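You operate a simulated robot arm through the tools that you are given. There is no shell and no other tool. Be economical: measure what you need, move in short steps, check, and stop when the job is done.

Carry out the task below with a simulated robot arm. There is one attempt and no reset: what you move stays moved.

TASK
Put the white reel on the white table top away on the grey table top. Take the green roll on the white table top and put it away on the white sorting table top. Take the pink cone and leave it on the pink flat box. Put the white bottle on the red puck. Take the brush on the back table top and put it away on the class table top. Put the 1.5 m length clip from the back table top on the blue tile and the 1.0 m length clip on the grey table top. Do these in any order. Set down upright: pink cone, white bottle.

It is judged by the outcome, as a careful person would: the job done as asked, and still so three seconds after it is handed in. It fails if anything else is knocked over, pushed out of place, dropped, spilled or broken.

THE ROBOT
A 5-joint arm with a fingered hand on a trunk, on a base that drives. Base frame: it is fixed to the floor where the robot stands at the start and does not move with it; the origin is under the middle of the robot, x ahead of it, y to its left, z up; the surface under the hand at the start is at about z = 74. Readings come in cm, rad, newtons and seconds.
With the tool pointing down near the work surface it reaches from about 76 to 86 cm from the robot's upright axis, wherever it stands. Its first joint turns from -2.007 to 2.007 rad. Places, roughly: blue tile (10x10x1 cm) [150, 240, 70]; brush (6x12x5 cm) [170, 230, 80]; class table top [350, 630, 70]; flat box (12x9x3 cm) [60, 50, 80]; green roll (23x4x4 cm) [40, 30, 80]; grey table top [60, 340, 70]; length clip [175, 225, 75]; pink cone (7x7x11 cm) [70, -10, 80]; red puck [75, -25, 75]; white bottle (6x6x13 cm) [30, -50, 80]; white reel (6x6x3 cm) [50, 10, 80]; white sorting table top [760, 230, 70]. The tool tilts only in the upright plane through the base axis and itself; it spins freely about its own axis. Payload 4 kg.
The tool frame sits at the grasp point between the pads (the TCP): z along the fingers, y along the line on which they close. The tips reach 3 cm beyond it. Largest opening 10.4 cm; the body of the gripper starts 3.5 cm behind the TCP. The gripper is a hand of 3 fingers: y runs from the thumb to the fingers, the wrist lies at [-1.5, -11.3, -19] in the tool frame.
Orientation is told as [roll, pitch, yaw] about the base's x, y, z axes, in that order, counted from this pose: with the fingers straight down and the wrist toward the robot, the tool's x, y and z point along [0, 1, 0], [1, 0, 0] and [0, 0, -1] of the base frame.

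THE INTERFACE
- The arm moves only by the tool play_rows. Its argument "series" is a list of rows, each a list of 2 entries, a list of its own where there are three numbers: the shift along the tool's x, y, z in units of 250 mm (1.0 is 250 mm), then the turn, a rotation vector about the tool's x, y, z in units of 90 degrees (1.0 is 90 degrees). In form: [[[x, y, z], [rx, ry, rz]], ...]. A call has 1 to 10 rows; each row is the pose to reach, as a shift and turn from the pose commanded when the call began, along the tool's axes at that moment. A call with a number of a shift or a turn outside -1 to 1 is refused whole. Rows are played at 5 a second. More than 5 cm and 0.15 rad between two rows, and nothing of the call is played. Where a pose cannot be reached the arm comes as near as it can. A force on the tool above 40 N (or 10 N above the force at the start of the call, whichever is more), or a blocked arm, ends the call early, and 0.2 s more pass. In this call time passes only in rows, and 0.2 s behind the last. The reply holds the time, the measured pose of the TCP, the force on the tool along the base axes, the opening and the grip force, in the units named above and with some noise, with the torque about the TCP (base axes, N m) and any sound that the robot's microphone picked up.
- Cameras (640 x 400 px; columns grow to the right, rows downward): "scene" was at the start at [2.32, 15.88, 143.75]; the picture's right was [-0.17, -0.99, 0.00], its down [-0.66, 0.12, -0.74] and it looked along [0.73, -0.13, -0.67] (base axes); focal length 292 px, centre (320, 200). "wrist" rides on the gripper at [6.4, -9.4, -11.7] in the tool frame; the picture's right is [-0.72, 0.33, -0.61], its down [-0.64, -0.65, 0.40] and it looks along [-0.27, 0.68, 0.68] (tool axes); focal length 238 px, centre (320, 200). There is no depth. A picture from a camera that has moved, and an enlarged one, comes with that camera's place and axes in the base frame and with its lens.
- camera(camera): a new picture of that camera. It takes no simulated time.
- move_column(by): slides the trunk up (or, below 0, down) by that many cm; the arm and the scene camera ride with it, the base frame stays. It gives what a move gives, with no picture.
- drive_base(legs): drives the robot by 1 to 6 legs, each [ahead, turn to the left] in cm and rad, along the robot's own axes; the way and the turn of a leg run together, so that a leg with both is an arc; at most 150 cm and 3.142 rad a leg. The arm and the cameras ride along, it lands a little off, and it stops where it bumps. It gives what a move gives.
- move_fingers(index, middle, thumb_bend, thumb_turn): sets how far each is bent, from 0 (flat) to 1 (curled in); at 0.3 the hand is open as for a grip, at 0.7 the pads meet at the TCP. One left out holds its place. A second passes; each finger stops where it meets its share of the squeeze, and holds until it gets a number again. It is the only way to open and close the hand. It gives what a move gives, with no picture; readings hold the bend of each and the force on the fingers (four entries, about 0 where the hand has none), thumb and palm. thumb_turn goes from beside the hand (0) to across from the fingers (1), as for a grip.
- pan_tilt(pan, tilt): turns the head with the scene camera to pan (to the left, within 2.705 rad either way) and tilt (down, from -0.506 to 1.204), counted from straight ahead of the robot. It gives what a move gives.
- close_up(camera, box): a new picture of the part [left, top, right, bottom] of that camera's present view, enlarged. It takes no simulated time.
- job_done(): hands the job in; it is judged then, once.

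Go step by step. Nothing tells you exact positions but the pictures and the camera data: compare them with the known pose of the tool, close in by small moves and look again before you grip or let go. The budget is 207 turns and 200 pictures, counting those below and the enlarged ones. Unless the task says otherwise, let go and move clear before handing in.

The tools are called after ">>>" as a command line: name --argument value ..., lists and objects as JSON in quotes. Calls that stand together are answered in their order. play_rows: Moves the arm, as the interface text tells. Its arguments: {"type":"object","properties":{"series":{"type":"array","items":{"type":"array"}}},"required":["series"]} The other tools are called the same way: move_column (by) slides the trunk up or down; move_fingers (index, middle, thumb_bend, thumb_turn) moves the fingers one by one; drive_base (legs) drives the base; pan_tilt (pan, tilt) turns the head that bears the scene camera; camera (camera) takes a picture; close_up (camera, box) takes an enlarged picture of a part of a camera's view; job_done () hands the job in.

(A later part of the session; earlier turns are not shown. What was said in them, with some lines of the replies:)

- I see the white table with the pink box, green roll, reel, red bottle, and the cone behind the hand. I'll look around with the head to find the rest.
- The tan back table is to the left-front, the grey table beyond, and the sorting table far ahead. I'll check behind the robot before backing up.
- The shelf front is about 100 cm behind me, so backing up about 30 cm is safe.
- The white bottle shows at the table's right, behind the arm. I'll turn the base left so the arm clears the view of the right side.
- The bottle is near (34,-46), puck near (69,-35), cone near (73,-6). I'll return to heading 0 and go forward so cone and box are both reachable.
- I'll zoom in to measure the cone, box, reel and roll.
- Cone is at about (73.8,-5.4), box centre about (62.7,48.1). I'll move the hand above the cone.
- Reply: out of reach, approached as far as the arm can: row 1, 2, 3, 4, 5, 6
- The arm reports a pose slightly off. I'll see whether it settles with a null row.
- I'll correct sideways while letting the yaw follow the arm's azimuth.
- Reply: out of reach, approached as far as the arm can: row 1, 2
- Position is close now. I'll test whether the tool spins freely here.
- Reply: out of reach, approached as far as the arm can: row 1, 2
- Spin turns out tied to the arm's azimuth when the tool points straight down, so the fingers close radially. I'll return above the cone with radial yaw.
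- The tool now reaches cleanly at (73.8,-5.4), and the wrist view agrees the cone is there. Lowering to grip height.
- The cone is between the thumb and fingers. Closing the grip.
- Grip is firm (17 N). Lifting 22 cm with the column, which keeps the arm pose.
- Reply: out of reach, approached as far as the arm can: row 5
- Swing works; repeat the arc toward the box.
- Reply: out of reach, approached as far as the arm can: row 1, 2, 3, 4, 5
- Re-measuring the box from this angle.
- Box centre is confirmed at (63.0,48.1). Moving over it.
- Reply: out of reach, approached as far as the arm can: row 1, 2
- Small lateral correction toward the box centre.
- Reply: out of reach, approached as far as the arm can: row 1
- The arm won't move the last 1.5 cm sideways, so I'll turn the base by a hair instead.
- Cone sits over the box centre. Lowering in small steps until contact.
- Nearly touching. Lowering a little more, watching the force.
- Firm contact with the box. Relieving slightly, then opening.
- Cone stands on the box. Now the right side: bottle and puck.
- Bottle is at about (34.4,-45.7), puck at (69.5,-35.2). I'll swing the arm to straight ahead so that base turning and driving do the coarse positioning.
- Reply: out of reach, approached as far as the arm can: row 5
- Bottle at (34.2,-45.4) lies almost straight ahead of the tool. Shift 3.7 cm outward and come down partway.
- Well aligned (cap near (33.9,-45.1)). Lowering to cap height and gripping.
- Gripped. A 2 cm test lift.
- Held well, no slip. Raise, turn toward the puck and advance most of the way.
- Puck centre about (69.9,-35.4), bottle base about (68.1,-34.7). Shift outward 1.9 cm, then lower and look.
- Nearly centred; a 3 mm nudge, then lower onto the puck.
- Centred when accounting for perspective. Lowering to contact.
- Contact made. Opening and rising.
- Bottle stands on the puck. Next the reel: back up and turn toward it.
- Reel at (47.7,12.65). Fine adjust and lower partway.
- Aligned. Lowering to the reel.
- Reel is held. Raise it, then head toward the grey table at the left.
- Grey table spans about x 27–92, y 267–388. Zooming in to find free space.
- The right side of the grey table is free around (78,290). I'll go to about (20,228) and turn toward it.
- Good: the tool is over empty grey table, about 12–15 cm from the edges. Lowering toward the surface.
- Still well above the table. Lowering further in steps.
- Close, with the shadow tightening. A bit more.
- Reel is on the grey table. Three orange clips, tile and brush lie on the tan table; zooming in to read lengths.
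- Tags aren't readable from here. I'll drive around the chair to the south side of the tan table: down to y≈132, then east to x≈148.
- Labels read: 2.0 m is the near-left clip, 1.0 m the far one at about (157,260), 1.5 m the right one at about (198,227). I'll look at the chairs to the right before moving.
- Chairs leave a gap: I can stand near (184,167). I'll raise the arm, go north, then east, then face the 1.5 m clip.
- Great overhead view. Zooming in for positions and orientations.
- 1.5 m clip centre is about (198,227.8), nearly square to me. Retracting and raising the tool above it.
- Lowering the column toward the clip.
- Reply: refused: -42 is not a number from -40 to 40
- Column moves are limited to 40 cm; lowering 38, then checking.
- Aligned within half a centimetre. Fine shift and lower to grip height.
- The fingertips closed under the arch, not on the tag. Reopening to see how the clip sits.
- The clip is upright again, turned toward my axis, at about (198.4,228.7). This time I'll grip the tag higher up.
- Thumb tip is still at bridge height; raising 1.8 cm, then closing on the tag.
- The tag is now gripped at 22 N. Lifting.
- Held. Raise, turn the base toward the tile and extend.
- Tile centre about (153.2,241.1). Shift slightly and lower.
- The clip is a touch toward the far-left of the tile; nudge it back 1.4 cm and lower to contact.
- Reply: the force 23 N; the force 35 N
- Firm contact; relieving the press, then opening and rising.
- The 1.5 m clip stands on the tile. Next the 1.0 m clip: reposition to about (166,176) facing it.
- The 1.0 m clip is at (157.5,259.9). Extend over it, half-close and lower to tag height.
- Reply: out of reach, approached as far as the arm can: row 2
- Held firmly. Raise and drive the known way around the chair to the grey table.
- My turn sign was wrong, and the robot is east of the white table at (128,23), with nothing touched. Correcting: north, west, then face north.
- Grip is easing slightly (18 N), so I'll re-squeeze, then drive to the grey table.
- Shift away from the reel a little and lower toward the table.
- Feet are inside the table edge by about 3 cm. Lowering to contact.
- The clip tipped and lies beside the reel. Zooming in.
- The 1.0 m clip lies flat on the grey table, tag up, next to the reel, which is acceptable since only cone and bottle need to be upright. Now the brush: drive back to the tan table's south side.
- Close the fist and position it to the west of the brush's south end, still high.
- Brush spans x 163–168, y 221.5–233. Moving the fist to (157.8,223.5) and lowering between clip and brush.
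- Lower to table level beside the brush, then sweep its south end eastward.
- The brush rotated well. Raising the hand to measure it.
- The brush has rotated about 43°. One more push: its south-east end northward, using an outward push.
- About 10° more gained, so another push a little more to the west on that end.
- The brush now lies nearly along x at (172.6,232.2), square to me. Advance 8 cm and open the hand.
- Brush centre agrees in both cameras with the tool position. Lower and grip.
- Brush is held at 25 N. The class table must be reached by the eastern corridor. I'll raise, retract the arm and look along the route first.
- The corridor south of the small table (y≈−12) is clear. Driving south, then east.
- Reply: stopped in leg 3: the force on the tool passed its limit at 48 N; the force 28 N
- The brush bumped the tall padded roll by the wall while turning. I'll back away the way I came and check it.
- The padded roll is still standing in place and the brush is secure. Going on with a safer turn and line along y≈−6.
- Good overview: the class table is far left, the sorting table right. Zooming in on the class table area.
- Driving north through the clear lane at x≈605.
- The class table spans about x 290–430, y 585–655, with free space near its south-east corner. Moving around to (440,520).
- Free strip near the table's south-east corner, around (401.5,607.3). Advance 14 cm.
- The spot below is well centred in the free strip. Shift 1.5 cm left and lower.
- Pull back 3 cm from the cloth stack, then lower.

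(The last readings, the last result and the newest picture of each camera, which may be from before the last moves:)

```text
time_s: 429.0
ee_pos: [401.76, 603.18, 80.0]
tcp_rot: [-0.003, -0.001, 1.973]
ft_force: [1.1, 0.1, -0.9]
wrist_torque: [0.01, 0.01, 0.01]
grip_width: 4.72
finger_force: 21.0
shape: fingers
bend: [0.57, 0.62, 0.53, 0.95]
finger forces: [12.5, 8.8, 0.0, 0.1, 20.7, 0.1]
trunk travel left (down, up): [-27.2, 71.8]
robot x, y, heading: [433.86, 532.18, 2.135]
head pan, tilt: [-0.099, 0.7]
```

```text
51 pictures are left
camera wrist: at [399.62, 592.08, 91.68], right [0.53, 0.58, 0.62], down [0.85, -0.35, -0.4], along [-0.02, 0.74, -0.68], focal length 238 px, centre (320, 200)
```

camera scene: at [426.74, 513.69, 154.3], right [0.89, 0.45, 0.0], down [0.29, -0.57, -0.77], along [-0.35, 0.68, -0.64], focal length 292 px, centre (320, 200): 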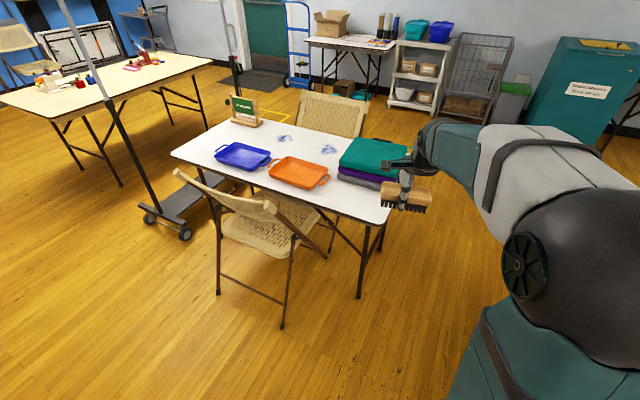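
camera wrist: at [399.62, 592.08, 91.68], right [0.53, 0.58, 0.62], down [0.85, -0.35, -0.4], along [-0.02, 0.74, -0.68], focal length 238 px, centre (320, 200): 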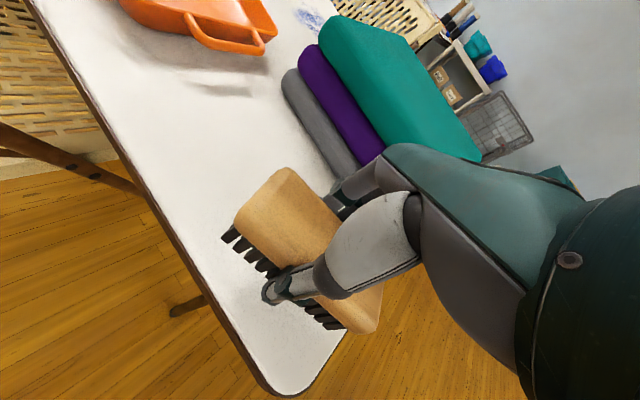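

Brush is near the right edge; shift 3.5 cm left and 2.3 cm outward.

>>> play_rows --series '[[[0.14, 0.092, 0], [0, 0, -0.0272]]]'

>>> move_column --by -1.5

>>> camera --camera "wrist"

```text
time_s: 429.4
ee_pos: [397.65, 604.1, 79.89]
tcp_rot: [-0.002, 0.001, 2.016]
ft_force: [0.5, 0.2, -1.2]
wrist_torque: [0.02, 0.0, 0.01]
grip_width: 4.73
finger_force: 21.0
shape: fingers
bend: [0.57, 0.62, 0.53, 0.95]
finger forces: [12.6, 8.8, 0.0, 0.0, 20.8, 0.1]
trunk travel left (down, up): [-27.2, 71.8]
robot x, y, heading: [434.39, 531.98, 2.145]
head pan, tilt: [-0.099, 0.7]
```

```text
time_s: 430.0
ee_pos: [397.6, 604.1, 78.41]
tcp_rot: [-0.002, 0.0, 2.016]
ft_force: [-0.2, -0.1, -0.8]
wrist_torque: [-0.03, 0.03, 0.03]
grip_width: 4.74
finger_force: 20.8
shape: fingers
bend: [0.57, 0.62, 0.53, 0.95]
finger forces: [12.6, 8.7, 0.1, 0.0, 20.8, 0.0]
trunk travel left (down, up): [-25.7, 73.2]
robot x, y, heading: [434.26, 532.51, 2.143]
head pan, tilt: [-0.099, 0.7]
```

```text
50 pictures are left
camera wrist: at [396.03, 592.86, 90.19], right [0.51, 0.6, 0.61], down [0.86, -0.31, -0.4], along [-0.05, 0.73, -0.68], focal length 238 px, centre (320, 200)
```

wrist: 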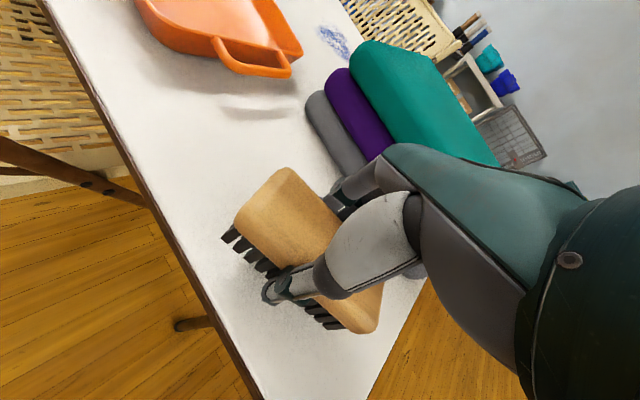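

Good placement now, with space on all sides. Lowering to contact.

>>> move_column --by -0.8

>>> move_column --by -0.5

>>> move_column --by -0.5

>>> move_column --by -0.5

```text
time_s: 430.6
ee_pos: [397.71, 604.19, 77.68]
tcp_rot: [-0.001, 0.0, 2.017]
ft_force: [-0.3, -0.6, -1.6]
wrist_torque: [0.02, 0.02, -0.01]
grip_width: 4.73
finger_force: 21.1
shape: fingers
bend: [0.57, 0.62, 0.53, 0.95]
finger forces: [12.5, 8.8, 0.1, 0.0, 20.8, 0.0]
trunk travel left (down, up): [-24.9, 74.0]
robot x, y, heading: [434.44, 532.54, 2.137]
head pan, tilt: [-0.099, 0.7]
```

```text
time_s: 431.1
ee_pos: [397.54, 603.97, 77.08]
tcp_rot: [-0.002, 0.001, 2.016]
ft_force: [-0.5, -0.1, -1.4]
wrist_torque: [-0.03, 0.0, 0.01]
grip_width: 4.74
finger_force: 21.1
shape: fingers
bend: [0.57, 0.62, 0.53, 0.95]
finger forces: [12.5, 8.8, 0.0, 0.0, 20.8, 0.0]
trunk travel left (down, up): [-24.4, 74.6]
robot x, y, heading: [434.34, 532.28, 2.14]
head pan, tilt: [-0.099, 0.7]
```

```text
time_s: 431.6
ee_pos: [397.66, 603.94, 76.63]
tcp_rot: [-0.001, -0.001, 2.017]
ft_force: [0.5, 0.3, -0.9]
wrist_torque: [-0.01, -0.01, 0.0]
grip_width: 4.73
finger_force: 21.5
shape: fingers
bend: [0.57, 0.62, 0.53, 0.95]
finger forces: [12.5, 8.7, 0.1, 0.0, 20.8, 0.0]
trunk travel left (down, up): [-23.9, 75.0]
robot x, y, heading: [434.16, 532.23, 2.14]
head pan, tilt: [-0.099, 0.7]
```

```text
time_s: 432.2
ee_pos: [397.72, 604.08, 76.29]
tcp_rot: [-0.002, -0.003, 2.015]
ft_force: [-1.0, -0.6, 3.1]
wrist_torque: [0.11, -0.13, -0.02]
grip_width: 4.72
finger_force: 22.1
shape: fingers
bend: [0.57, 0.62, 0.53, 0.95]
finger forces: [12.5, 9.5, 0.0, 0.0, 22.0, 0.0]
trunk travel left (down, up): [-23.4, 75.6]
robot x, y, heading: [434.45, 532.08, 2.141]
head pan, tilt: [-0.099, 0.7]
```

Contact. Opening and rising.

>>> move_fingers --index 0.42 --middle 0.42 --thumb_bend 0.35

>>> move_column --by 30

>>> camera --camera "wrist"

```text
time_s: 433.2
ee_pos: [397.68, 604.16, 76.16]
tcp_rot: [-0.002, 0.0, 2.016]
ft_force: [-0.2, -0.6, -0.8]
wrist_torque: [0.02, 0.0, -0.01]
grip_width: 8.11
finger_force: 0.1
shape: fingers
bend: [0.42, 0.42, 0.35, 0.97]
finger forces: [0.0, 0.0, 0.1, 0.0, 0.0, 0.0]
trunk travel left (down, up): [-23.4, 75.6]
robot x, y, heading: [434.24, 532.67, 2.14]
head pan, tilt: [-0.099, 0.7]
```

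```text
time_s: 436.2
ee_pos: [397.84, 604.13, 106.19]
tcp_rot: [-0.003, 0.001, 2.016]
ft_force: [-0.9, 0.2, -0.1]
wrist_torque: [0.0, 0.01, 0.04]
grip_width: 8.13
finger_force: 0.1
shape: fingers
bend: [0.42, 0.42, 0.35, 0.97]
finger forces: [0.0, 0.1, 0.0, 0.0, 0.1, 0.0]
trunk travel left (down, up): [-53.4, 45.6]
robot x, y, heading: [434.11, 531.9, 2.148]
head pan, tilt: [-0.099, 0.7]
```

```text
49 pictures are left
camera wrist: at [396.03, 592.86, 117.88], right [0.51, 0.6, 0.61], down [0.86, -0.31, -0.4], along [-0.05, 0.73, -0.68], focal length 238 px, centre (320, 200)
```

wrist: 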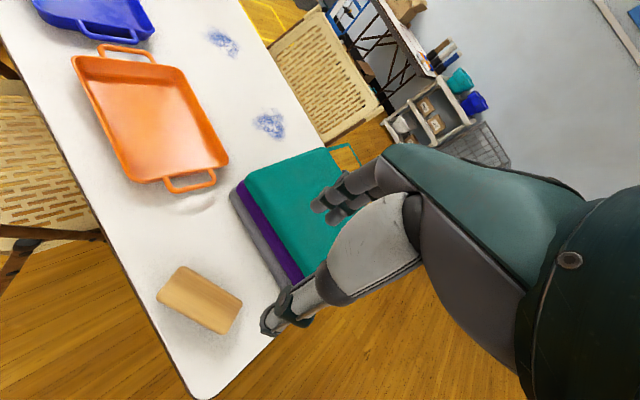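

Brush is on the class table. Retract the arm and drive back toward the white table for the green roll.

>>> play_rows --series '[[[0, -0.16, 0], [0, 0, 0]], [[0, -0.32, 0], [0, 0, 0]], [[0, -0.48, 0], [0, 0, 0]], [[0, -0.64, 0], [0, 0, 0]], [[0, -0.8, 0], [0, 0, 0]], [[0, -0.96, 0], [0, 0, 0.01]]]'

>>> drive_base --legs '[[0, -2.311], [150, 0], [0, -0.845], [66.5, 0], [0, -0.578], [150, 0]]'

```text
time_s: 437.6
ee_pos: [408.41, 582.26, 105.99]
tcp_rot: [0.004, 0.001, 2.005]
ft_force: [0.6, -0.2, -0.2]
wrist_torque: [0.01, 0.0, 0.01]
grip_width: 8.13
finger_force: 0.0
shape: fingers
bend: [0.42, 0.42, 0.35, 0.97]
finger forces: [0.0, 0.0, 0.1, 0.0, 0.0, 0.1]
trunk travel left (down, up): [-53.4, 45.6]
robot x, y, heading: [434.58, 532.06, 2.137]
head pan, tilt: [-0.099, 0.7]
```

```text
time_s: 464.8
ee_pos: [602.34, 239.69, 106.12]
tcp_rot: [0.003, 0.001, -1.755]
ft_force: [-0.2, 0.2, 0.2]
wrist_torque: [0.07, -0.02, 0.02]
grip_width: 8.16
finger_force: 0.1
shape: fingers
bend: [0.42, 0.42, 0.35, 0.97]
finger forces: [0.1, 0.0, 0.0, 0.0, 0.0, 0.1]
trunk travel left (down, up): [-53.4, 45.6]
robot x, y, heading: [610.12, 295.65, -1.617]
head pan, tilt: [-0.099, 0.7]
```

>>> drive_base --legs '[[150, 0], [0, -0.54], [150, 0], [36, 0], [0, -0.98], [145, 0]]'

```text
time_s: 492.0
ee_pos: [300.07, -11.79, 106.02]
tcp_rot: [0.003, 0.001, 3.033]
ft_force: [-0.2, 0.5, 0.4]
wrist_torque: [-0.02, -0.05, 0.05]
grip_width: 8.16
finger_force: 0.0
shape: fingers
bend: [0.42, 0.42, 0.35, 0.97]
finger forces: [0.1, 0.0, 0.0, 0.0, 0.0, 0.0]
trunk travel left (down, up): [-53.4, 45.6]
robot x, y, heading: [356.75, -15.5, -3.117]
head pan, tilt: [-0.099, 0.7]
```

>>> drive_base --legs '[[0, -0.177], [150, 0], [70, 0]]'

>>> pan_tilt --pan 0.1 --tilt 0.75

>>> camera --camera "scene"

```text
time_s: 503.6
ee_pos: [85.82, 35.96, 106.02]
tcp_rot: [0.002, 0.0, 2.835]
ft_force: [-0.1, 0.2, 1.1]
wrist_torque: [0.02, 0.02, -0.01]
grip_width: 8.15
finger_force: 0.1
shape: fingers
bend: [0.42, 0.42, 0.35, 0.97]
finger forces: [0.0, 0.0, 0.0, 0.1, 0.0, 0.0]
trunk travel left (down, up): [-53.4, 45.6]
robot x, y, heading: [140.38, 21.2, 2.974]
head pan, tilt: [-0.099, 0.7]
```

```text
time_s: 504.3
ee_pos: [85.76, 35.91, 105.99]
tcp_rot: [0.005, 0.0, 2.835]
ft_force: [0.4, -0.6, -0.1]
wrist_torque: [0.02, 0.04, -0.01]
grip_width: 8.14
finger_force: 0.0
shape: fingers
bend: [0.42, 0.42, 0.35, 0.97]
finger forces: [0.0, 0.0, 0.1, 0.0, 0.0, 0.0]
trunk travel left (down, up): [-53.4, 45.6]
robot x, y, heading: [140.18, 21.35, 2.972]
head pan, tilt: [0.099, 0.75]
```

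```text
48 pictures are left
camera scene: at [135.22, 3.95, 149.58], right [0.07, 1.0, 0.0], down [0.68, -0.05, -0.73], along [-0.73, 0.05, -0.68], focal length 292 px, centre (320, 200)
```

scene: 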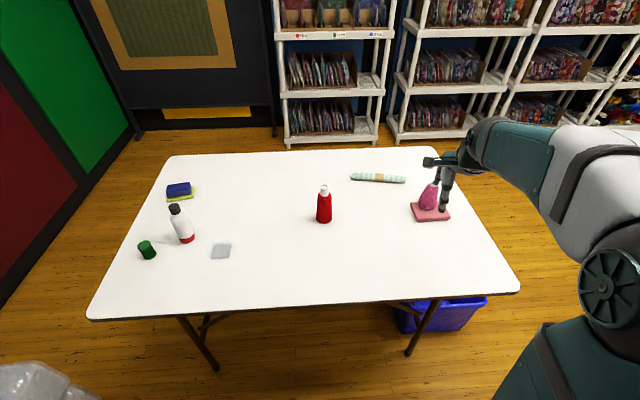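

Everything on the white table is as I left it. Approach the roll from this east side: drive 15.5 cm and extend over it.

>>> drive_base --legs '[[15.5, 0]]'

>>> move_fingers --index 0.3 --middle 0.3 --thumb_bend 0.3

>>> play_rows --series '[[[0.068, 0.136, 0], [0, 0, -0.0145]], [[0.136, 0.272, 0], [0, 0, -0.029]], [[0.204, 0.408, 0], [0, 0, -0.0434]], [[0.272, 0.544, 0], [0, 0, -0.058]], [[0.34, 0.68, 0], [0, 0, -0.0723]], [[0.408, 0.816, 0], [0, 0, -0.0867]], [[0.476, 0.952, 0], [0, 0, -0.1012]]]'

>>> camera --camera "wrist"

>>> close_up --camera "scene" --box '[300, 120, 500, 240]'

```text
time_s: 505.7
ee_pos: [70.44, 38.58, 106.03]
tcp_rot: [0.005, 0.0, 2.836]
ft_force: [-0.9, 0.4, 0.2]
wrist_torque: [-0.01, 0.01, 0.01]
grip_width: 8.13
finger_force: 0.0
shape: fingers
bend: [0.42, 0.42, 0.35, 0.97]
finger forces: [0.0, 0.1, 0.1, 0.1, 0.0, 0.0]
trunk travel left (down, up): [-53.4, 45.6]
robot x, y, heading: [125.27, 23.97, 2.972]
head pan, tilt: [0.099, 0.75]
```

```text
time_s: 506.7
ee_pos: [70.3, 38.61, 105.98]
tcp_rot: [0.004, 0.0, 2.838]
ft_force: [-0.3, 0.7, 0.0]
wrist_torque: [-0.02, 0.02, 0.0]
grip_width: 10.29
finger_force: 0.0
shape: fingers
bend: [0.3, 0.3, 0.3, 0.97]
finger forces: [0.0, 0.0, 0.0, 0.1, 0.0, 0.0]
trunk travel left (down, up): [-53.4, 45.6]
robot x, y, heading: [124.78, 24.35, 2.973]
head pan, tilt: [0.099, 0.75]
```

```text
time_s: 508.3
ee_pos: [44.13, 34.32, 105.98]
tcp_rot: [0.002, 0.004, 2.994]
ft_force: [-0.1, -0.3, -0.4]
wrist_torque: [0.0, -0.01, -0.02]
grip_width: 10.28
finger_force: 0.1
shape: fingers
bend: [0.3, 0.3, 0.3, 0.97]
finger forces: [0.1, 0.0, 0.1, 0.0, 0.1, 0.0]
trunk travel left (down, up): [-53.4, 45.6]
robot x, y, heading: [124.92, 23.88, 2.97]
head pan, tilt: [0.099, 0.75]
```

```text
47 pictures are left
camera wrist: at [52.44, 26.73, 117.76], right [-0.22, 0.76, 0.61], down [0.74, 0.54, -0.4], along [-0.64, 0.36, -0.68], focal length 238 px, centre (320, 200)
```

wrist: 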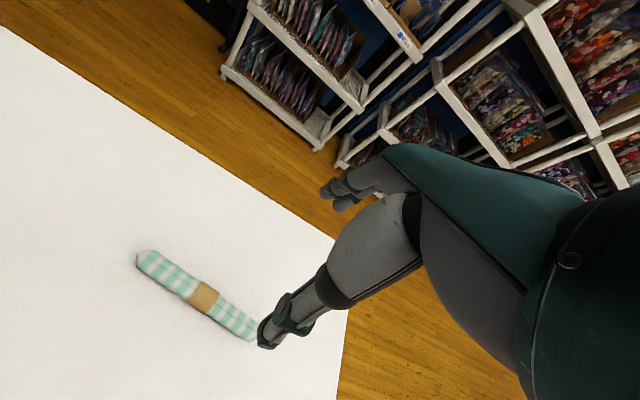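

```text
3.20 times, centred on (400, 180) of scene
camera zoom: at [119.77, 6.57, 149.57], right [0.07, 1.0, 0.0], down [0.68, -0.05, -0.73], along [-0.73, 0.05, -0.68], focal length 934 px, centre (64, 264)
```

zoom: 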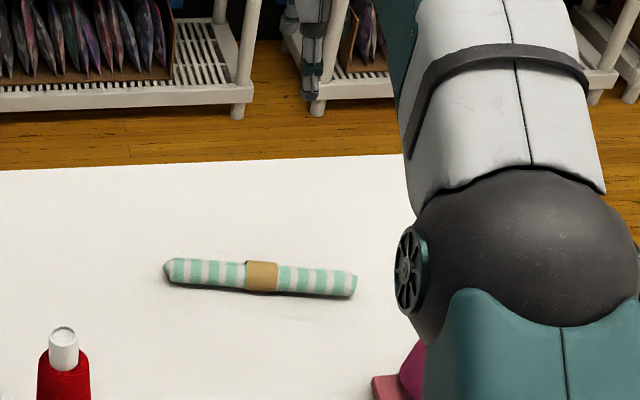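

The roll is right under the tool at (44.6,34.4). Lower and grip.

>>> play_rows --series '[[[0, -0.017, 0], [0, 0, 0]]]'

>>> move_column --by -18

>>> camera --camera "wrist"

```text
time_s: 508.7
ee_pos: [44.43, 34.32, 106.14]
tcp_rot: [0.002, 0.001, 2.996]
ft_force: [0.1, -0.7, -0.9]
wrist_torque: [0.03, -0.01, 0.0]
grip_width: 10.28
finger_force: 0.1
shape: fingers
bend: [0.3, 0.3, 0.3, 0.97]
finger forces: [0.0, 0.1, 0.0, 0.0, 0.0, 0.0]
trunk travel left (down, up): [-53.4, 45.6]
robot x, y, heading: [125.09, 24.29, 2.974]
head pan, tilt: [0.099, 0.75]
```

```text
time_s: 510.7
ee_pos: [44.47, 34.26, 88.16]
tcp_rot: [0.001, 0.001, 2.996]
ft_force: [0.1, 0.2, -1.3]
wrist_torque: [0.02, -0.03, 0.0]
grip_width: 10.28
finger_force: 0.1
shape: fingers
bend: [0.3, 0.3, 0.3, 0.97]
finger forces: [0.0, 0.1, 0.0, 0.0, 0.0, 0.0]
trunk travel left (down, up): [-35.4, 63.6]
robot x, y, heading: [125.27, 23.61, 2.973]
head pan, tilt: [0.099, 0.75]
```

```text
45 pictures are left
camera wrist: at [53.0, 26.67, 99.91], right [-0.22, 0.76, 0.61], down [0.74, 0.54, -0.41], along [-0.64, 0.36, -0.68], focal length 238 px, centre (320, 200)
```

wrist: 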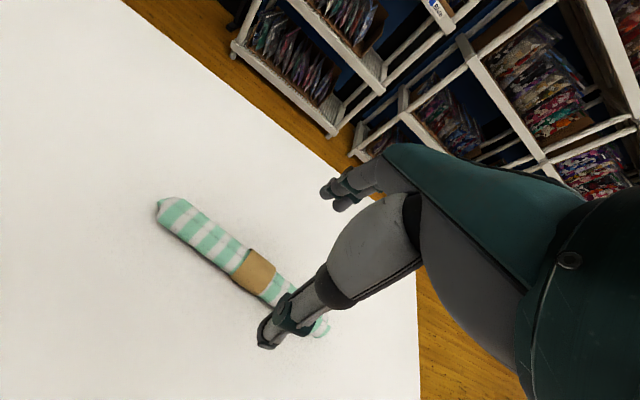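

>>> move_column --by -9.9

>>> move_fingers --index 0.75 --middle 0.75 --thumb_bend 0.75

>>> move_column --by 4

>>> camera --camera "wrist"

```text
time_s: 512.0
ee_pos: [44.54, 34.35, 78.21]
tcp_rot: [0.002, -0.001, 2.995]
ft_force: [-0.1, 0.1, 0.3]
wrist_torque: [0.03, 0.02, 0.03]
grip_width: 10.29
finger_force: 0.1
shape: fingers
bend: [0.3, 0.3, 0.3, 0.97]
finger forces: [0.1, 0.0, 0.0, 0.0, 0.1, 0.1]
trunk travel left (down, up): [-25.5, 73.5]
robot x, y, heading: [125.12, 23.91, 2.972]
head pan, tilt: [0.099, 0.75]
```

```text
time_s: 513.0
ee_pos: [44.57, 34.34, 78.24]
tcp_rot: [0.003, -0.001, 2.995]
ft_force: [0.8, -0.9, 0.0]
wrist_torque: [-0.08, 0.01, 0.0]
grip_width: 2.74
finger_force: 18.8
shape: fingers
bend: [0.73, 0.73, 0.57, 0.95]
finger forces: [13.5, 6.1, 0.0, 0.1, 19.0, 0.1]
trunk travel left (down, up): [-25.5, 73.5]
robot x, y, heading: [125.11, 24.01, 2.972]
head pan, tilt: [0.099, 0.75]
```

```text
time_s: 513.9
ee_pos: [44.52, 34.3, 82.28]
tcp_rot: [0.002, 0.0, 2.995]
ft_force: [0.7, 0.6, -0.5]
wrist_torque: [-0.01, -0.03, -0.03]
grip_width: 2.72
finger_force: 19.4
shape: fingers
bend: [0.73, 0.73, 0.57, 0.94]
finger forces: [12.6, 7.1, 0.1, 0.0, 18.9, 0.1]
trunk travel left (down, up): [-29.5, 69.5]
robot x, y, heading: [125.36, 24.01, 2.975]
head pan, tilt: [0.099, 0.75]
```

```text
44 pictures are left
camera wrist: at [52.99, 26.67, 93.99], right [-0.22, 0.76, 0.61], down [0.74, 0.54, -0.41], along [-0.64, 0.36, -0.68], focal length 238 px, centre (320, 200)
```

wrist: 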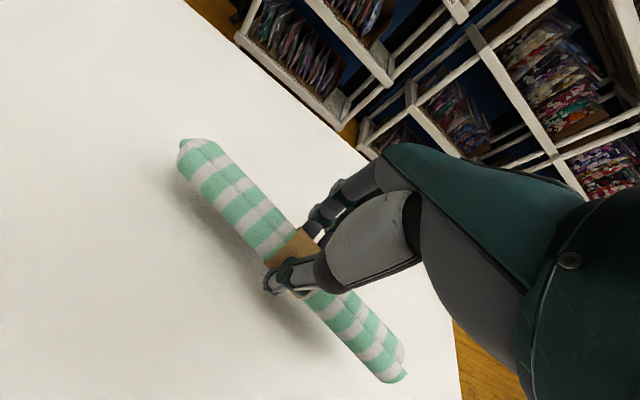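

Roll is held. Raise, retract, and drive east toward the sorting table.

>>> move_column --by 30

>>> play_rows --series '[[[0, -0.16, 0], [0, 0, 0]], [[0, -0.32, 0], [0, 0, 0]], [[0, -0.48, 0], [0, 0, 0]], [[0, -0.64, 0], [0, 0, 0]], [[0, -0.8, 0], [0, 0, 0]], [[0, -0.96, 0], [0, 0, 0.01]]]'

>>> drive_base --legs '[[0, 3.077], [139, 0], [0, 0.233], [145, 0], [95, 0], [0, 0.97]]'

```text
time_s: 516.9
ee_pos: [44.51, 34.31, 112.21]
tcp_rot: [0.001, 0.0, 2.995]
ft_force: [-0.1, 0.2, -1.1]
wrist_torque: [-0.02, 0.02, 0.0]
grip_width: 2.78
finger_force: 19.7
shape: fingers
bend: [0.73, 0.73, 0.57, 0.94]
finger forces: [12.4, 7.1, 0.0, 0.0, 19.0, 0.0]
trunk travel left (down, up): [-59.5, 39.5]
robot x, y, heading: [125.22, 23.81, 2.973]
head pan, tilt: [0.099, 0.75]
```

```text
time_s: 518.3
ee_pos: [68.19, 30.97, 112.42]
tcp_rot: [0.01, -0.001, 2.986]
ft_force: [0.0, -0.6, -1.3]
wrist_torque: [0.01, 0.03, 0.0]
grip_width: 2.74
finger_force: 19.6
shape: fingers
bend: [0.73, 0.73, 0.57, 0.94]
finger forces: [12.1, 7.2, 0.1, 0.0, 18.6, 0.0]
trunk travel left (down, up): [-59.5, 39.5]
robot x, y, heading: [125.07, 24.21, 2.974]
head pan, tilt: [0.099, 0.75]
```

```text
time_s: 547.0
ee_pos: [532.38, 35.75, 112.2]
tcp_rot: [0.008, 0.0, 0.922]
ft_force: [0.1, -0.4, -0.4]
wrist_torque: [-0.01, -0.01, 0.02]
grip_width: 2.63
finger_force: 16.7
shape: fingers
bend: [0.74, 0.74, 0.57, 0.95]
finger forces: [10.6, 6.7, 0.1, 0.0, 16.6, 0.1]
trunk travel left (down, up): [-59.5, 39.5]
robot x, y, heading: [499.25, -11.31, 0.908]
head pan, tilt: [0.099, 0.75]
```

>>> move_fingers --index 0.8 --middle 0.8 --thumb_bend 0.75

>>> drive_base --legs '[[0, 0.075], [150, 0], [25, 0], [0, -0.48]]'

>>> pan_tilt --pan 0.0 --tilt 0.5

>>> camera --camera "scene"

```text
time_s: 548.0
ee_pos: [532.36, 35.6, 112.33]
tcp_rot: [0.009, 0.0, 0.921]
ft_force: [-0.3, 0.1, -0.4]
wrist_torque: [0.01, 0.02, 0.01]
grip_width: 2.85
finger_force: 23.2
shape: fingers
bend: [0.78, 0.78, 0.5, 0.95]
finger forces: [13.3, 10.5, 0.0, 0.0, 23.5, 0.1]
trunk travel left (down, up): [-59.5, 39.5]
robot x, y, heading: [499.43, -11.39, 0.91]
head pan, tilt: [0.099, 0.75]
```

```text
time_s: 558.7
ee_pos: [640.61, 170.32, 112.32]
tcp_rot: [0.009, 0.001, 0.561]
ft_force: [0.2, -0.2, 0.0]
wrist_torque: [0.02, 0.01, 0.0]
grip_width: 2.85
finger_force: 23.8
shape: fingers
bend: [0.78, 0.78, 0.5, 0.95]
finger forces: [13.4, 10.1, 0.1, 0.1, 23.1, 0.0]
trunk travel left (down, up): [-59.5, 39.5]
robot x, y, heading: [593.14, 138.22, 0.553]
head pan, tilt: [0.099, 0.75]
```

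```text
time_s: 559.5
ee_pos: [640.56, 170.35, 112.38]
tcp_rot: [0.009, 0.0, 0.561]
ft_force: [0.1, 0.7, -0.2]
wrist_torque: [0.0, 0.01, 0.0]
grip_width: 2.82
finger_force: 22.8
shape: fingers
bend: [0.78, 0.78, 0.5, 0.95]
finger forces: [13.4, 10.1, 0.0, 0.0, 23.2, 0.1]
trunk travel left (down, up): [-59.5, 39.5]
robot x, y, heading: [593.59, 138.26, 0.547]
head pan, tilt: [0.0, 0.499]
```

```text
43 pictures are left
camera scene: at [586.92, 154.37, 157.87], right [0.52, -0.85, 0.0], down [-0.41, -0.25, -0.88], along [0.75, 0.46, -0.48], focal length 292 px, centre (320, 200)
```

scene: 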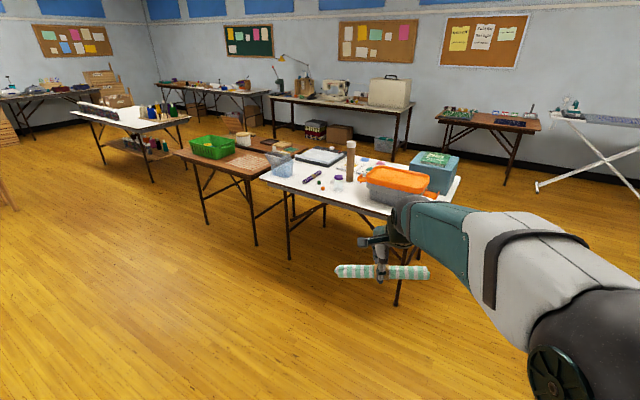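

>>> close_up --camera "scene" --box '[240, 120, 480, 270]'

```text
2.67 times, centred on (360, 195) of scene
camera zoom: at [586.92, 154.37, 157.87], right [0.52, -0.85, 0.0], down [-0.41, -0.25, -0.88], along [0.75, 0.46, -0.48], focal length 778 px, centre (213, 213)
```

zoom: 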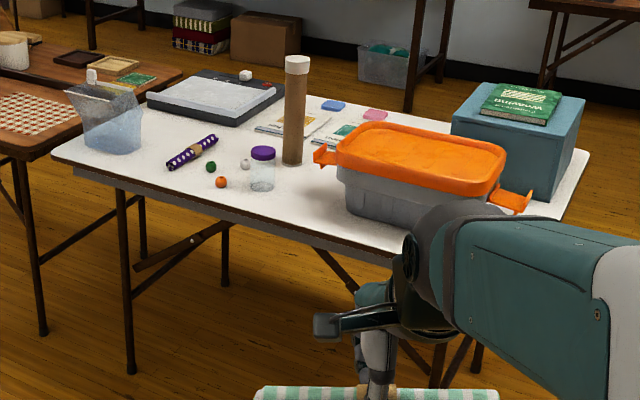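

The table is fairly busy. I'll drive nearer its west side and raise the camera for a top view.

>>> drive_base --legs '[[0, 0.574], [107, 0], [0, -1.124]]'

>>> move_column --by 35

>>> pan_tilt --pan -0.1 --tilt 0.8

>>> camera --camera "scene"

```text
time_s: 569.3
ee_pos: [695.9, 235.5, 112.25]
tcp_rot: [0.008, 0.001, 0.009]
ft_force: [0.7, -0.2, 0.0]
wrist_torque: [0.0, -0.02, 0.0]
grip_width: 2.82
finger_force: 22.1
shape: fingers
bend: [0.78, 0.78, 0.5, 0.95]
finger forces: [13.3, 8.8, 0.1, 0.0, 21.7, 0.0]
trunk travel left (down, up): [-59.5, 39.5]
robot x, y, heading: [638.53, 232.68, -0.008]
head pan, tilt: [0.0, 0.499]
```

```text
time_s: 572.7
ee_pos: [695.91, 235.59, 147.11]
tcp_rot: [0.009, 0.001, 0.008]
ft_force: [0.4, 0.6, -0.1]
wrist_torque: [-0.03, -0.04, 0.01]
grip_width: 2.8
finger_force: 21.9
shape: fingers
bend: [0.78, 0.78, 0.5, 0.95]
finger forces: [13.3, 8.8, 0.0, 0.0, 21.8, 0.1]
trunk travel left (down, up): [-94.5, 4.5]
robot x, y, heading: [638.75, 233.1, -0.004]
head pan, tilt: [0.0, 0.499]
```

```text
time_s: 573.5
ee_pos: [695.9, 235.68, 147.16]
tcp_rot: [0.008, 0.0, 0.009]
ft_force: [-0.2, -0.6, -0.4]
wrist_torque: [0.01, 0.01, 0.01]
grip_width: 2.81
finger_force: 21.8
shape: fingers
bend: [0.78, 0.78, 0.5, 0.95]
finger forces: [13.3, 8.8, 0.0, 0.0, 21.8, 0.0]
trunk travel left (down, up): [-94.5, 4.5]
robot x, y, heading: [638.14, 232.78, -0.005]
head pan, tilt: [-0.099, 0.799]
```

```text
41 pictures are left
camera scene: at [640.82, 249.42, 190.28], right [-0.1, -0.99, 0.0], down [-0.71, 0.07, -0.7], along [0.69, -0.07, -0.72], focal length 292 px, centre (320, 200)
```

scene: 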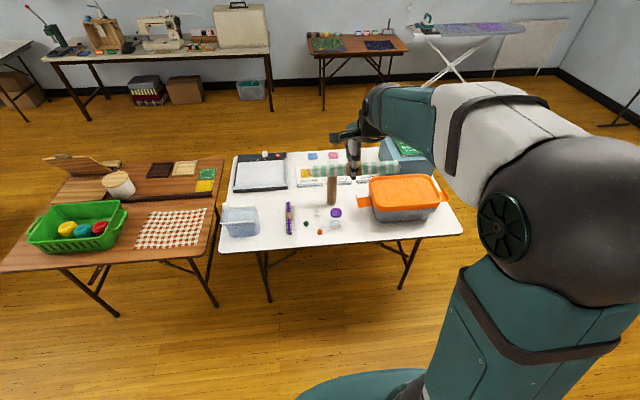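

>>> close_up --camera "scene" --box '[200, 130, 480, 270]'

>>> camera --camera "wrist"

```text
2.29 times, centred on (340, 200) of scene
camera zoom: at [640.82, 249.42, 190.28], right [-0.1, -0.99, 0.0], down [-0.71, 0.07, -0.7], along [0.69, -0.07, -0.72], focal length 667 px, centre (274, 200)
```

zoom: 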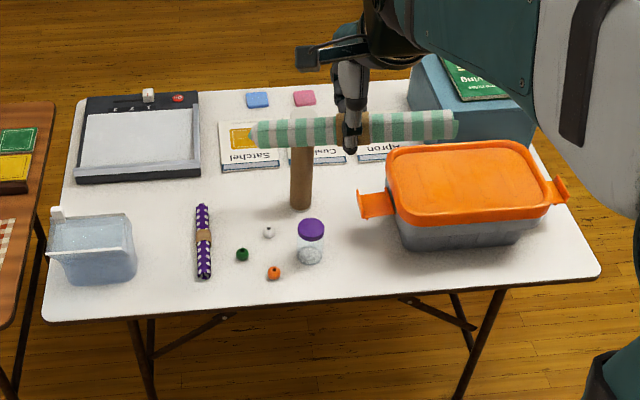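

```text
39 pictures are left
camera wrist: at [686.58, 241.76, 159.06], right [0.33, -0.72, 0.61], down [-0.65, -0.64, -0.41], along [0.69, -0.26, -0.68], focal length 238 px, centre (320, 200)
```

wrist: 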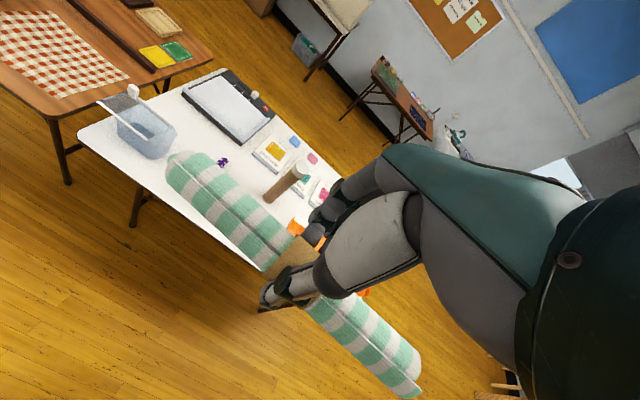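

There's a free strip at about x 754–762, y 235–285 between the light pad and the pen. I'll move to (675,258) so the roll lies along it.

>>> drive_base --legs '[[0, 0.6], [45, 0], [0, -0.6]]'

>>> camera --camera "scene"

```text
time_s: 579.6
ee_pos: [734.21, 260.12, 147.27]
tcp_rot: [0.008, 0.003, -0.009]
ft_force: [-0.2, -0.4, -0.2]
wrist_torque: [0.0, 0.01, -0.02]
grip_width: 2.81
finger_force: 21.6
shape: fingers
bend: [0.78, 0.78, 0.51, 0.95]
finger forces: [12.9, 8.1, 0.0, 0.0, 21.0, 0.0]
trunk travel left (down, up): [-94.5, 4.5]
robot x, y, heading: [676.78, 258.22, -0.018]
head pan, tilt: [-0.099, 0.799]
```

```text
38 pictures are left
camera scene: at [679.34, 274.86, 190.28], right [-0.12, -0.99, 0.0], down [-0.71, 0.09, -0.7], along [0.69, -0.08, -0.72], focal length 292 px, centre (320, 200)
```

scene: 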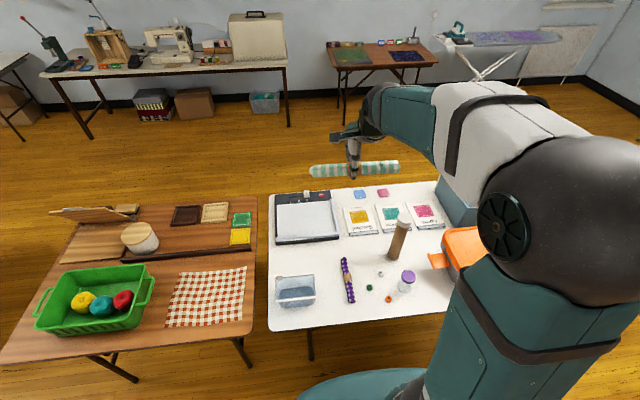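

>>> close_up --camera "scene" --box '[260, 180, 460, 330]'

```text
2.67 times, centred on (360, 255) of scene
camera zoom: at [679.34, 274.86, 190.28], right [-0.12, -0.99, 0.0], down [-0.71, 0.09, -0.7], along [0.69, -0.08, -0.72], focal length 778 px, centre (213, 53)
```

zoom: 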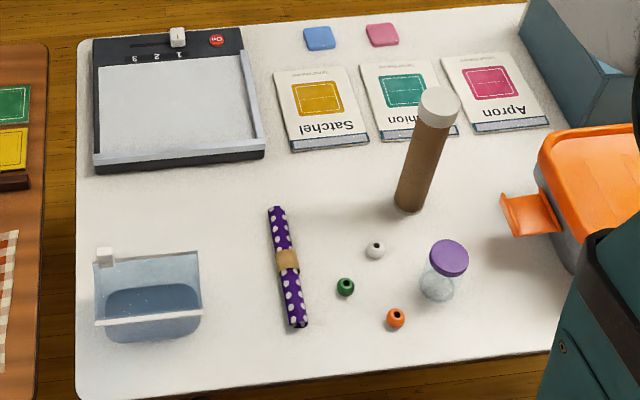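

The left region behind the clear bin (x 742–762, y 257–289) is free: target (753,273). Lower to travel height and extend there.

>>> move_column --by -35

>>> play_rows --series '[[[0.087, 0.125, 0], [0, -0.001, -0.0187]], [[0.174, 0.249, 0], [0, -0.002, -0.0373]], [[0.261, 0.374, 0], [0, -0.003, -0.056]], [[0.349, 0.499, 0], [0, -0.004, -0.0747]], [[0.436, 0.623, 0], [0, -0.005, -0.0933]], [[0.523, 0.748, 0], [0, -0.005, -0.112]]]'

>>> camera --camera "wrist"

>>> camera --camera "scene"

```text
time_s: 583.0
ee_pos: [734.22, 259.95, 112.26]
tcp_rot: [0.009, 0.0, -0.009]
ft_force: [-0.5, -1.0, -1.0]
wrist_torque: [0.04, 0.0, 0.0]
grip_width: 2.79
finger_force: 20.9
shape: fingers
bend: [0.78, 0.78, 0.51, 0.95]
finger forces: [13.1, 8.2, 0.0, 0.0, 21.1, 0.0]
trunk travel left (down, up): [-59.5, 39.5]
robot x, y, heading: [676.76, 258.65, -0.021]
head pan, tilt: [-0.099, 0.799]
```

```text
time_s: 584.4
ee_pos: [753.14, 273.09, 112.22]
tcp_rot: [0.009, 0.0, 0.172]
ft_force: [0.0, 0.8, -1.0]
wrist_torque: [0.01, 0.03, 0.04]
grip_width: 2.78
finger_force: 21.1
shape: fingers
bend: [0.78, 0.78, 0.51, 0.95]
finger forces: [13.0, 8.1, 0.1, 0.1, 20.8, 0.0]
out of reach, approached as far as the arm can: row 3, 4
trunk travel left (down, up): [-59.5, 39.5]
robot x, y, heading: [676.97, 258.32, -0.015]
head pan, tilt: [-0.099, 0.799]
```

```text
36 pictures are left
camera wrist: at [742.92, 277.62, 123.97], right [0.45, -0.66, 0.61], down [-0.53, -0.74, -0.41], along [0.72, -0.14, -0.68], focal length 238 px, centre (320, 200)
```

wrist: 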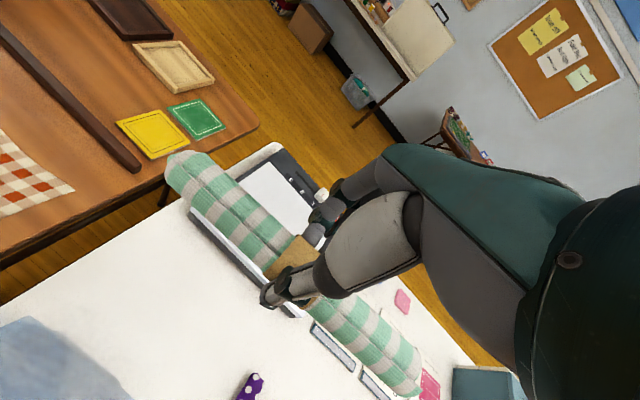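

```text
35 pictures are left
camera scene: at [679.45, 274.93, 155.27], right [-0.12, -0.99, 0.0], down [-0.71, 0.08, -0.7], along [0.69, -0.08, -0.72], focal length 292 px, centre (320, 200)
```

scene: 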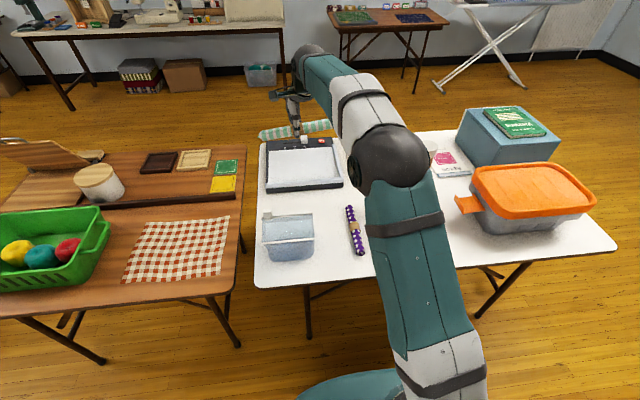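

The landing spot is clear on all sides (≥5 cm). Lowering.

>>> move_column --by -30

>>> camera --camera "wrist"

>>> camera --camera "scene"

```text
time_s: 587.4
ee_pos: [753.07, 273.01, 82.3]
tcp_rot: [0.008, 0.0, 0.172]
ft_force: [-0.5, -0.4, -1.0]
wrist_torque: [-0.02, -0.04, 0.01]
grip_width: 2.78
finger_force: 21.4
shape: fingers
bend: [0.78, 0.78, 0.51, 0.95]
finger forces: [13.1, 8.2, 0.0, 0.0, 20.9, 0.0]
trunk travel left (down, up): [-29.5, 69.5]
robot x, y, heading: [676.74, 258.53, -0.018]
head pan, tilt: [-0.099, 0.799]
```

```text
34 pictures are left
camera wrist: at [742.8, 277.53, 94.06], right [0.45, -0.66, 0.61], down [-0.53, -0.74, -0.41], along [0.72, -0.14, -0.68], focal length 238 px, centre (320, 200)
```

wrist: 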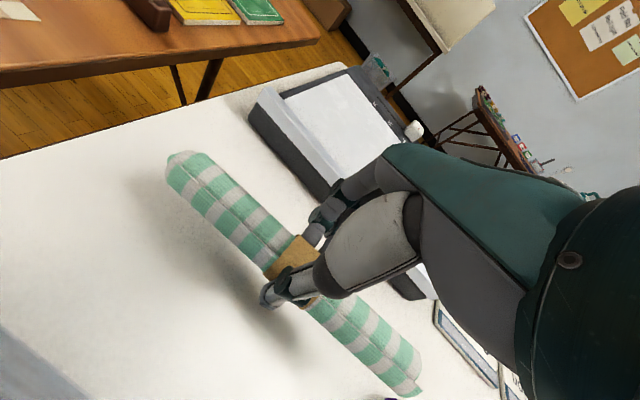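

```text
33 pictures are left
camera scene: at [679.33, 274.87, 125.28], right [-0.12, -0.99, 0.0], down [-0.71, 0.09, -0.7], along [0.69, -0.08, -0.72], focal length 292 px, centre (320, 200)
```

scene: 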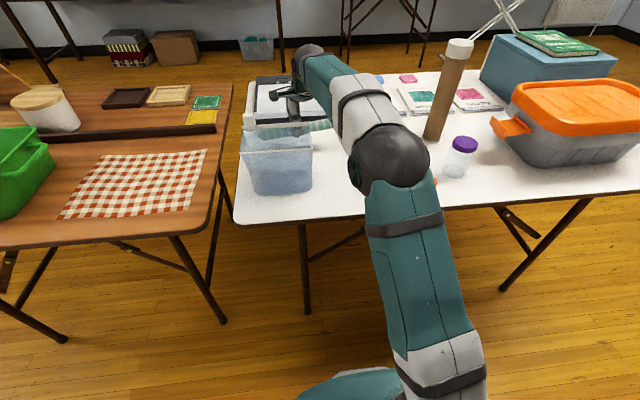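

>>> move_column --by -3

>>> move_column --by -0.6

>>> move_column --by -0.5

>>> camera --camera "wrist"

```text
time_s: 588.2
ee_pos: [753.1, 272.93, 79.14]
tcp_rot: [0.009, 0.0, 0.174]
ft_force: [-0.2, 0.5, -0.9]
wrist_torque: [0.02, 0.02, 0.0]
grip_width: 2.79
finger_force: 21.5
shape: fingers
bend: [0.78, 0.78, 0.51, 0.95]
finger forces: [13.2, 8.3, 0.0, 0.1, 21.2, 0.0]
trunk travel left (down, up): [-26.5, 72.5]
robot x, y, heading: [677.13, 258.42, -0.021]
head pan, tilt: [-0.099, 0.799]
```

```text
time_s: 588.7
ee_pos: [753.09, 272.85, 78.8]
tcp_rot: [0.009, 0.001, 0.173]
ft_force: [0.2, -0.1, -1.4]
wrist_torque: [0.02, 0.0, 0.02]
grip_width: 2.8
finger_force: 22.4
shape: fingers
bend: [0.78, 0.78, 0.51, 0.95]
finger forces: [13.6, 8.2, 0.0, 0.0, 21.8, 0.0]
trunk travel left (down, up): [-25.9, 73.1]
robot x, y, heading: [676.69, 258.29, -0.019]
head pan, tilt: [-0.099, 0.799]
```

```text
time_s: 589.2
ee_pos: [753.14, 272.92, 78.18]
tcp_rot: [0.009, 0.0, 0.173]
ft_force: [0.4, 0.6, -0.6]
wrist_torque: [-0.01, 0.0, 0.01]
grip_width: 2.8
finger_force: 21.6
shape: fingers
bend: [0.78, 0.79, 0.51, 0.95]
finger forces: [12.1, 9.9, 0.0, 0.0, 21.8, 0.0]
trunk travel left (down, up): [-25.4, 73.6]
robot x, y, heading: [676.72, 257.99, -0.02]
head pan, tilt: [-0.099, 0.799]
```

```text
32 pictures are left
camera wrist: at [742.8, 277.53, 89.95], right [0.45, -0.66, 0.61], down [-0.53, -0.74, -0.41], along [0.72, -0.14, -0.68], focal length 238 px, centre (320, 200)
```

wrist: 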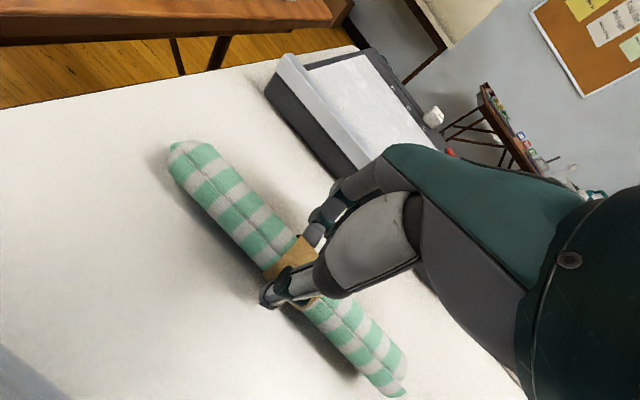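

>>> move_column --by -0.4

>>> move_column --by -0.4

>>> move_column --by -0.3

```text
time_s: 589.8
ee_pos: [753.15, 272.89, 77.78]
tcp_rot: [0.009, 0.001, 0.173]
ft_force: [0.2, -0.1, -1.0]
wrist_torque: [0.01, 0.0, -0.02]
grip_width: 2.75
finger_force: 21.5
shape: fingers
bend: [0.78, 0.79, 0.51, 0.95]
finger forces: [11.8, 9.6, 0.0, 0.1, 21.4, 0.0]
trunk travel left (down, up): [-25.0, 74.0]
robot x, y, heading: [676.83, 258.59, -0.022]
head pan, tilt: [-0.099, 0.799]
```

```text
time_s: 590.3
ee_pos: [752.96, 272.98, 77.69]
tcp_rot: [0.009, -0.006, 0.172]
ft_force: [2.5, 1.7, 13.2]
wrist_torque: [0.1, 0.15, -0.02]
grip_width: 2.79
finger_force: 25.6
shape: fingers
bend: [0.78, 0.8, 0.5, 0.95]
finger forces: [16.0, 11.6, 0.1, 0.0, 23.9, 0.0]
trunk travel left (down, up): [-24.6, 74.4]
robot x, y, heading: [676.8, 258.29, -0.018]
head pan, tilt: [-0.099, 0.799]
```

```text
time_s: 590.8
ee_pos: [752.97, 272.94, 77.36]
tcp_rot: [0.009, -0.004, 0.172]
ft_force: [2.4, 1.9, 22.0]
wrist_torque: [-0.03, 0.49, -0.02]
grip_width: 2.89
finger_force: 28.3
shape: fingers
bend: [0.79, 0.82, 0.5, 0.95]
finger forces: [12.8, 17.5, 0.1, 0.0, 25.9, 0.0]
trunk travel left (down, up): [-24.3, 74.7]
robot x, y, heading: [676.9, 258.75, -0.02]
head pan, tilt: [-0.099, 0.799]
```

Contact with the table. Relieve and open gradually, then rise.

>>> move_column --by 0.4

>>> move_fingers --index 0.55 --middle 0.55 --thumb_bend 0.4

>>> camera --camera "wrist"

```text
time_s: 591.4
ee_pos: [752.99, 272.96, 77.44]
tcp_rot: [0.008, 0.003, 0.172]
ft_force: [-1.8, 2.2, 9.8]
wrist_torque: [-0.07, 0.32, 0.03]
grip_width: 2.88
finger_force: 25.2
shape: fingers
bend: [0.79, 0.81, 0.5, 0.95]
finger forces: [11.9, 14.1, 0.0, 0.1, 24.2, 0.0]
trunk travel left (down, up): [-24.7, 74.3]
robot x, y, heading: [677.05, 258.45, -0.02]
head pan, tilt: [-0.099, 0.799]
```

```text
time_s: 592.4
ee_pos: [753.01, 273.02, 77.53]
tcp_rot: [0.008, 0.001, 0.172]
ft_force: [0.3, 0.1, 1.5]
wrist_torque: [-0.06, 0.01, 0.03]
grip_width: 5.83
finger_force: 0.8
shape: fingers
bend: [0.55, 0.56, 0.4, 0.97]
finger forces: [0.0, 0.9, 0.0, 0.0, 0.0, 0.0]
trunk travel left (down, up): [-24.7, 74.3]
robot x, y, heading: [677.02, 258.37, -0.022]
head pan, tilt: [-0.099, 0.799]
```

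```text
31 pictures are left
camera wrist: at [742.79, 277.53, 89.24], right [0.45, -0.66, 0.61], down [-0.53, -0.74, -0.41], along [0.72, -0.14, -0.68], focal length 238 px, centre (320, 200)
```

wrist: 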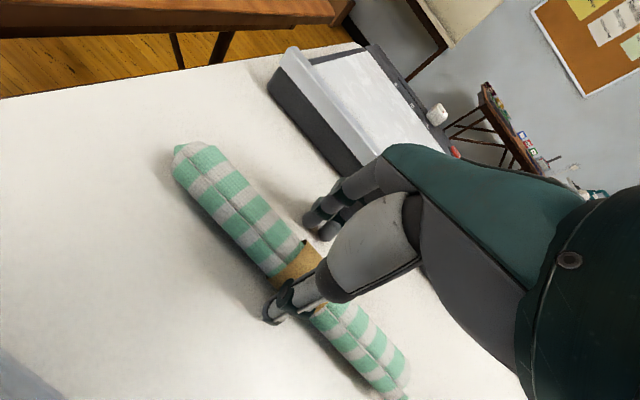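

>>> move_fingers --index 0.42 --middle 0.42 --thumb_bend 0.32

>>> move_column --by 34

>>> camera --camera "wrist"

>>> camera --camera "scene"

```text
time_s: 593.4
ee_pos: [753.18, 272.92, 77.57]
tcp_rot: [0.01, 0.002, 0.173]
ft_force: [0.2, -0.1, -0.6]
wrist_torque: [-0.01, -0.02, 0.0]
grip_width: 8.49
finger_force: 0.0
shape: fingers
bend: [0.42, 0.42, 0.32, 0.97]
finger forces: [0.0, 0.2, 0.1, 0.0, 0.1, 0.0]
trunk travel left (down, up): [-24.7, 74.3]
robot x, y, heading: [676.86, 258.52, -0.022]
head pan, tilt: [-0.099, 0.799]
```

```text
time_s: 596.7
ee_pos: [753.05, 272.93, 111.46]
tcp_rot: [0.009, 0.0, 0.173]
ft_force: [-0.3, 0.5, 0.7]
wrist_torque: [-0.02, -0.01, 0.02]
grip_width: 8.51
finger_force: 0.0
shape: fingers
bend: [0.42, 0.42, 0.32, 0.97]
finger forces: [0.0, 0.1, 0.0, 0.0, 0.0, 0.0]
trunk travel left (down, up): [-58.7, 40.3]
robot x, y, heading: [676.64, 258.54, -0.015]
head pan, tilt: [-0.099, 0.799]
```

```text
30 pictures are left
camera wrist: at [742.8, 277.54, 123.25], right [0.45, -0.66, 0.61], down [-0.53, -0.74, -0.41], along [0.72, -0.14, -0.68], focal length 238 px, centre (320, 200)
```

wrist: 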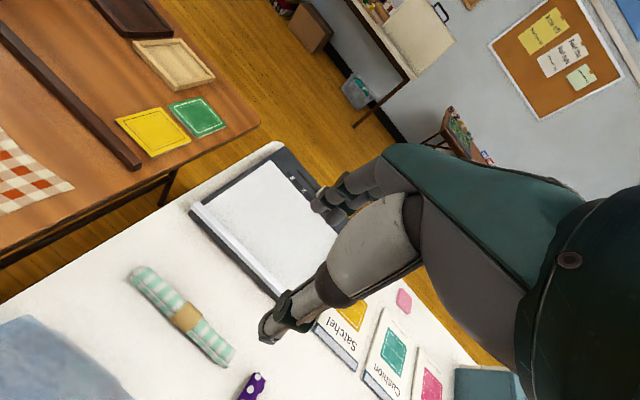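

```text
29 pictures are left
camera scene: at [679.34, 274.87, 154.47], right [-0.12, -0.99, 0.0], down [-0.71, 0.09, -0.7], along [0.69, -0.08, -0.72], focal length 292 px, centre (320, 200)
```

scene: 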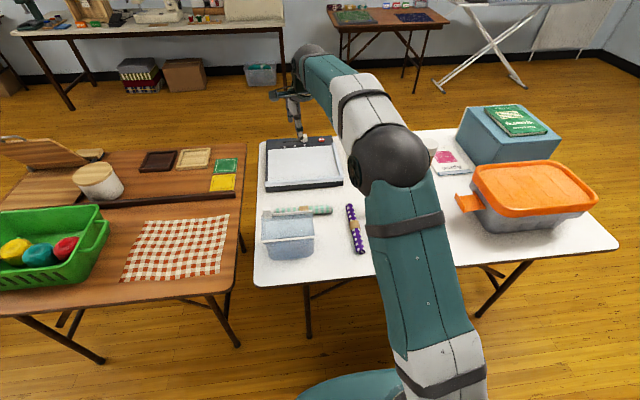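

The roll is down on the white sorting table and the hand is clear. All seven items have been moved, so I'm handing in.

>>> job_done

```text
The job is handed in.
```

All seven items are where you asked and the job is handed in, but three things did not go cleanly:

- **1.0 m clip:** it tipped over when I let go. It lies flat on the grey table, tag up, with its legs around one side of the white reel.
- **Padded roll by the wall:** the brush bumped this tall grey roll at about 48 N while I was turning. I backed off; it was still standing and I saw no shift, though I did not measure it.
- **Handling on the table:** the 1.5 m clip turned during a first failed grip, and I pushed the brush round with the closed hand to line it up. Both were then picked up and set down normally.

The pink cone and white bottle were set down upright.
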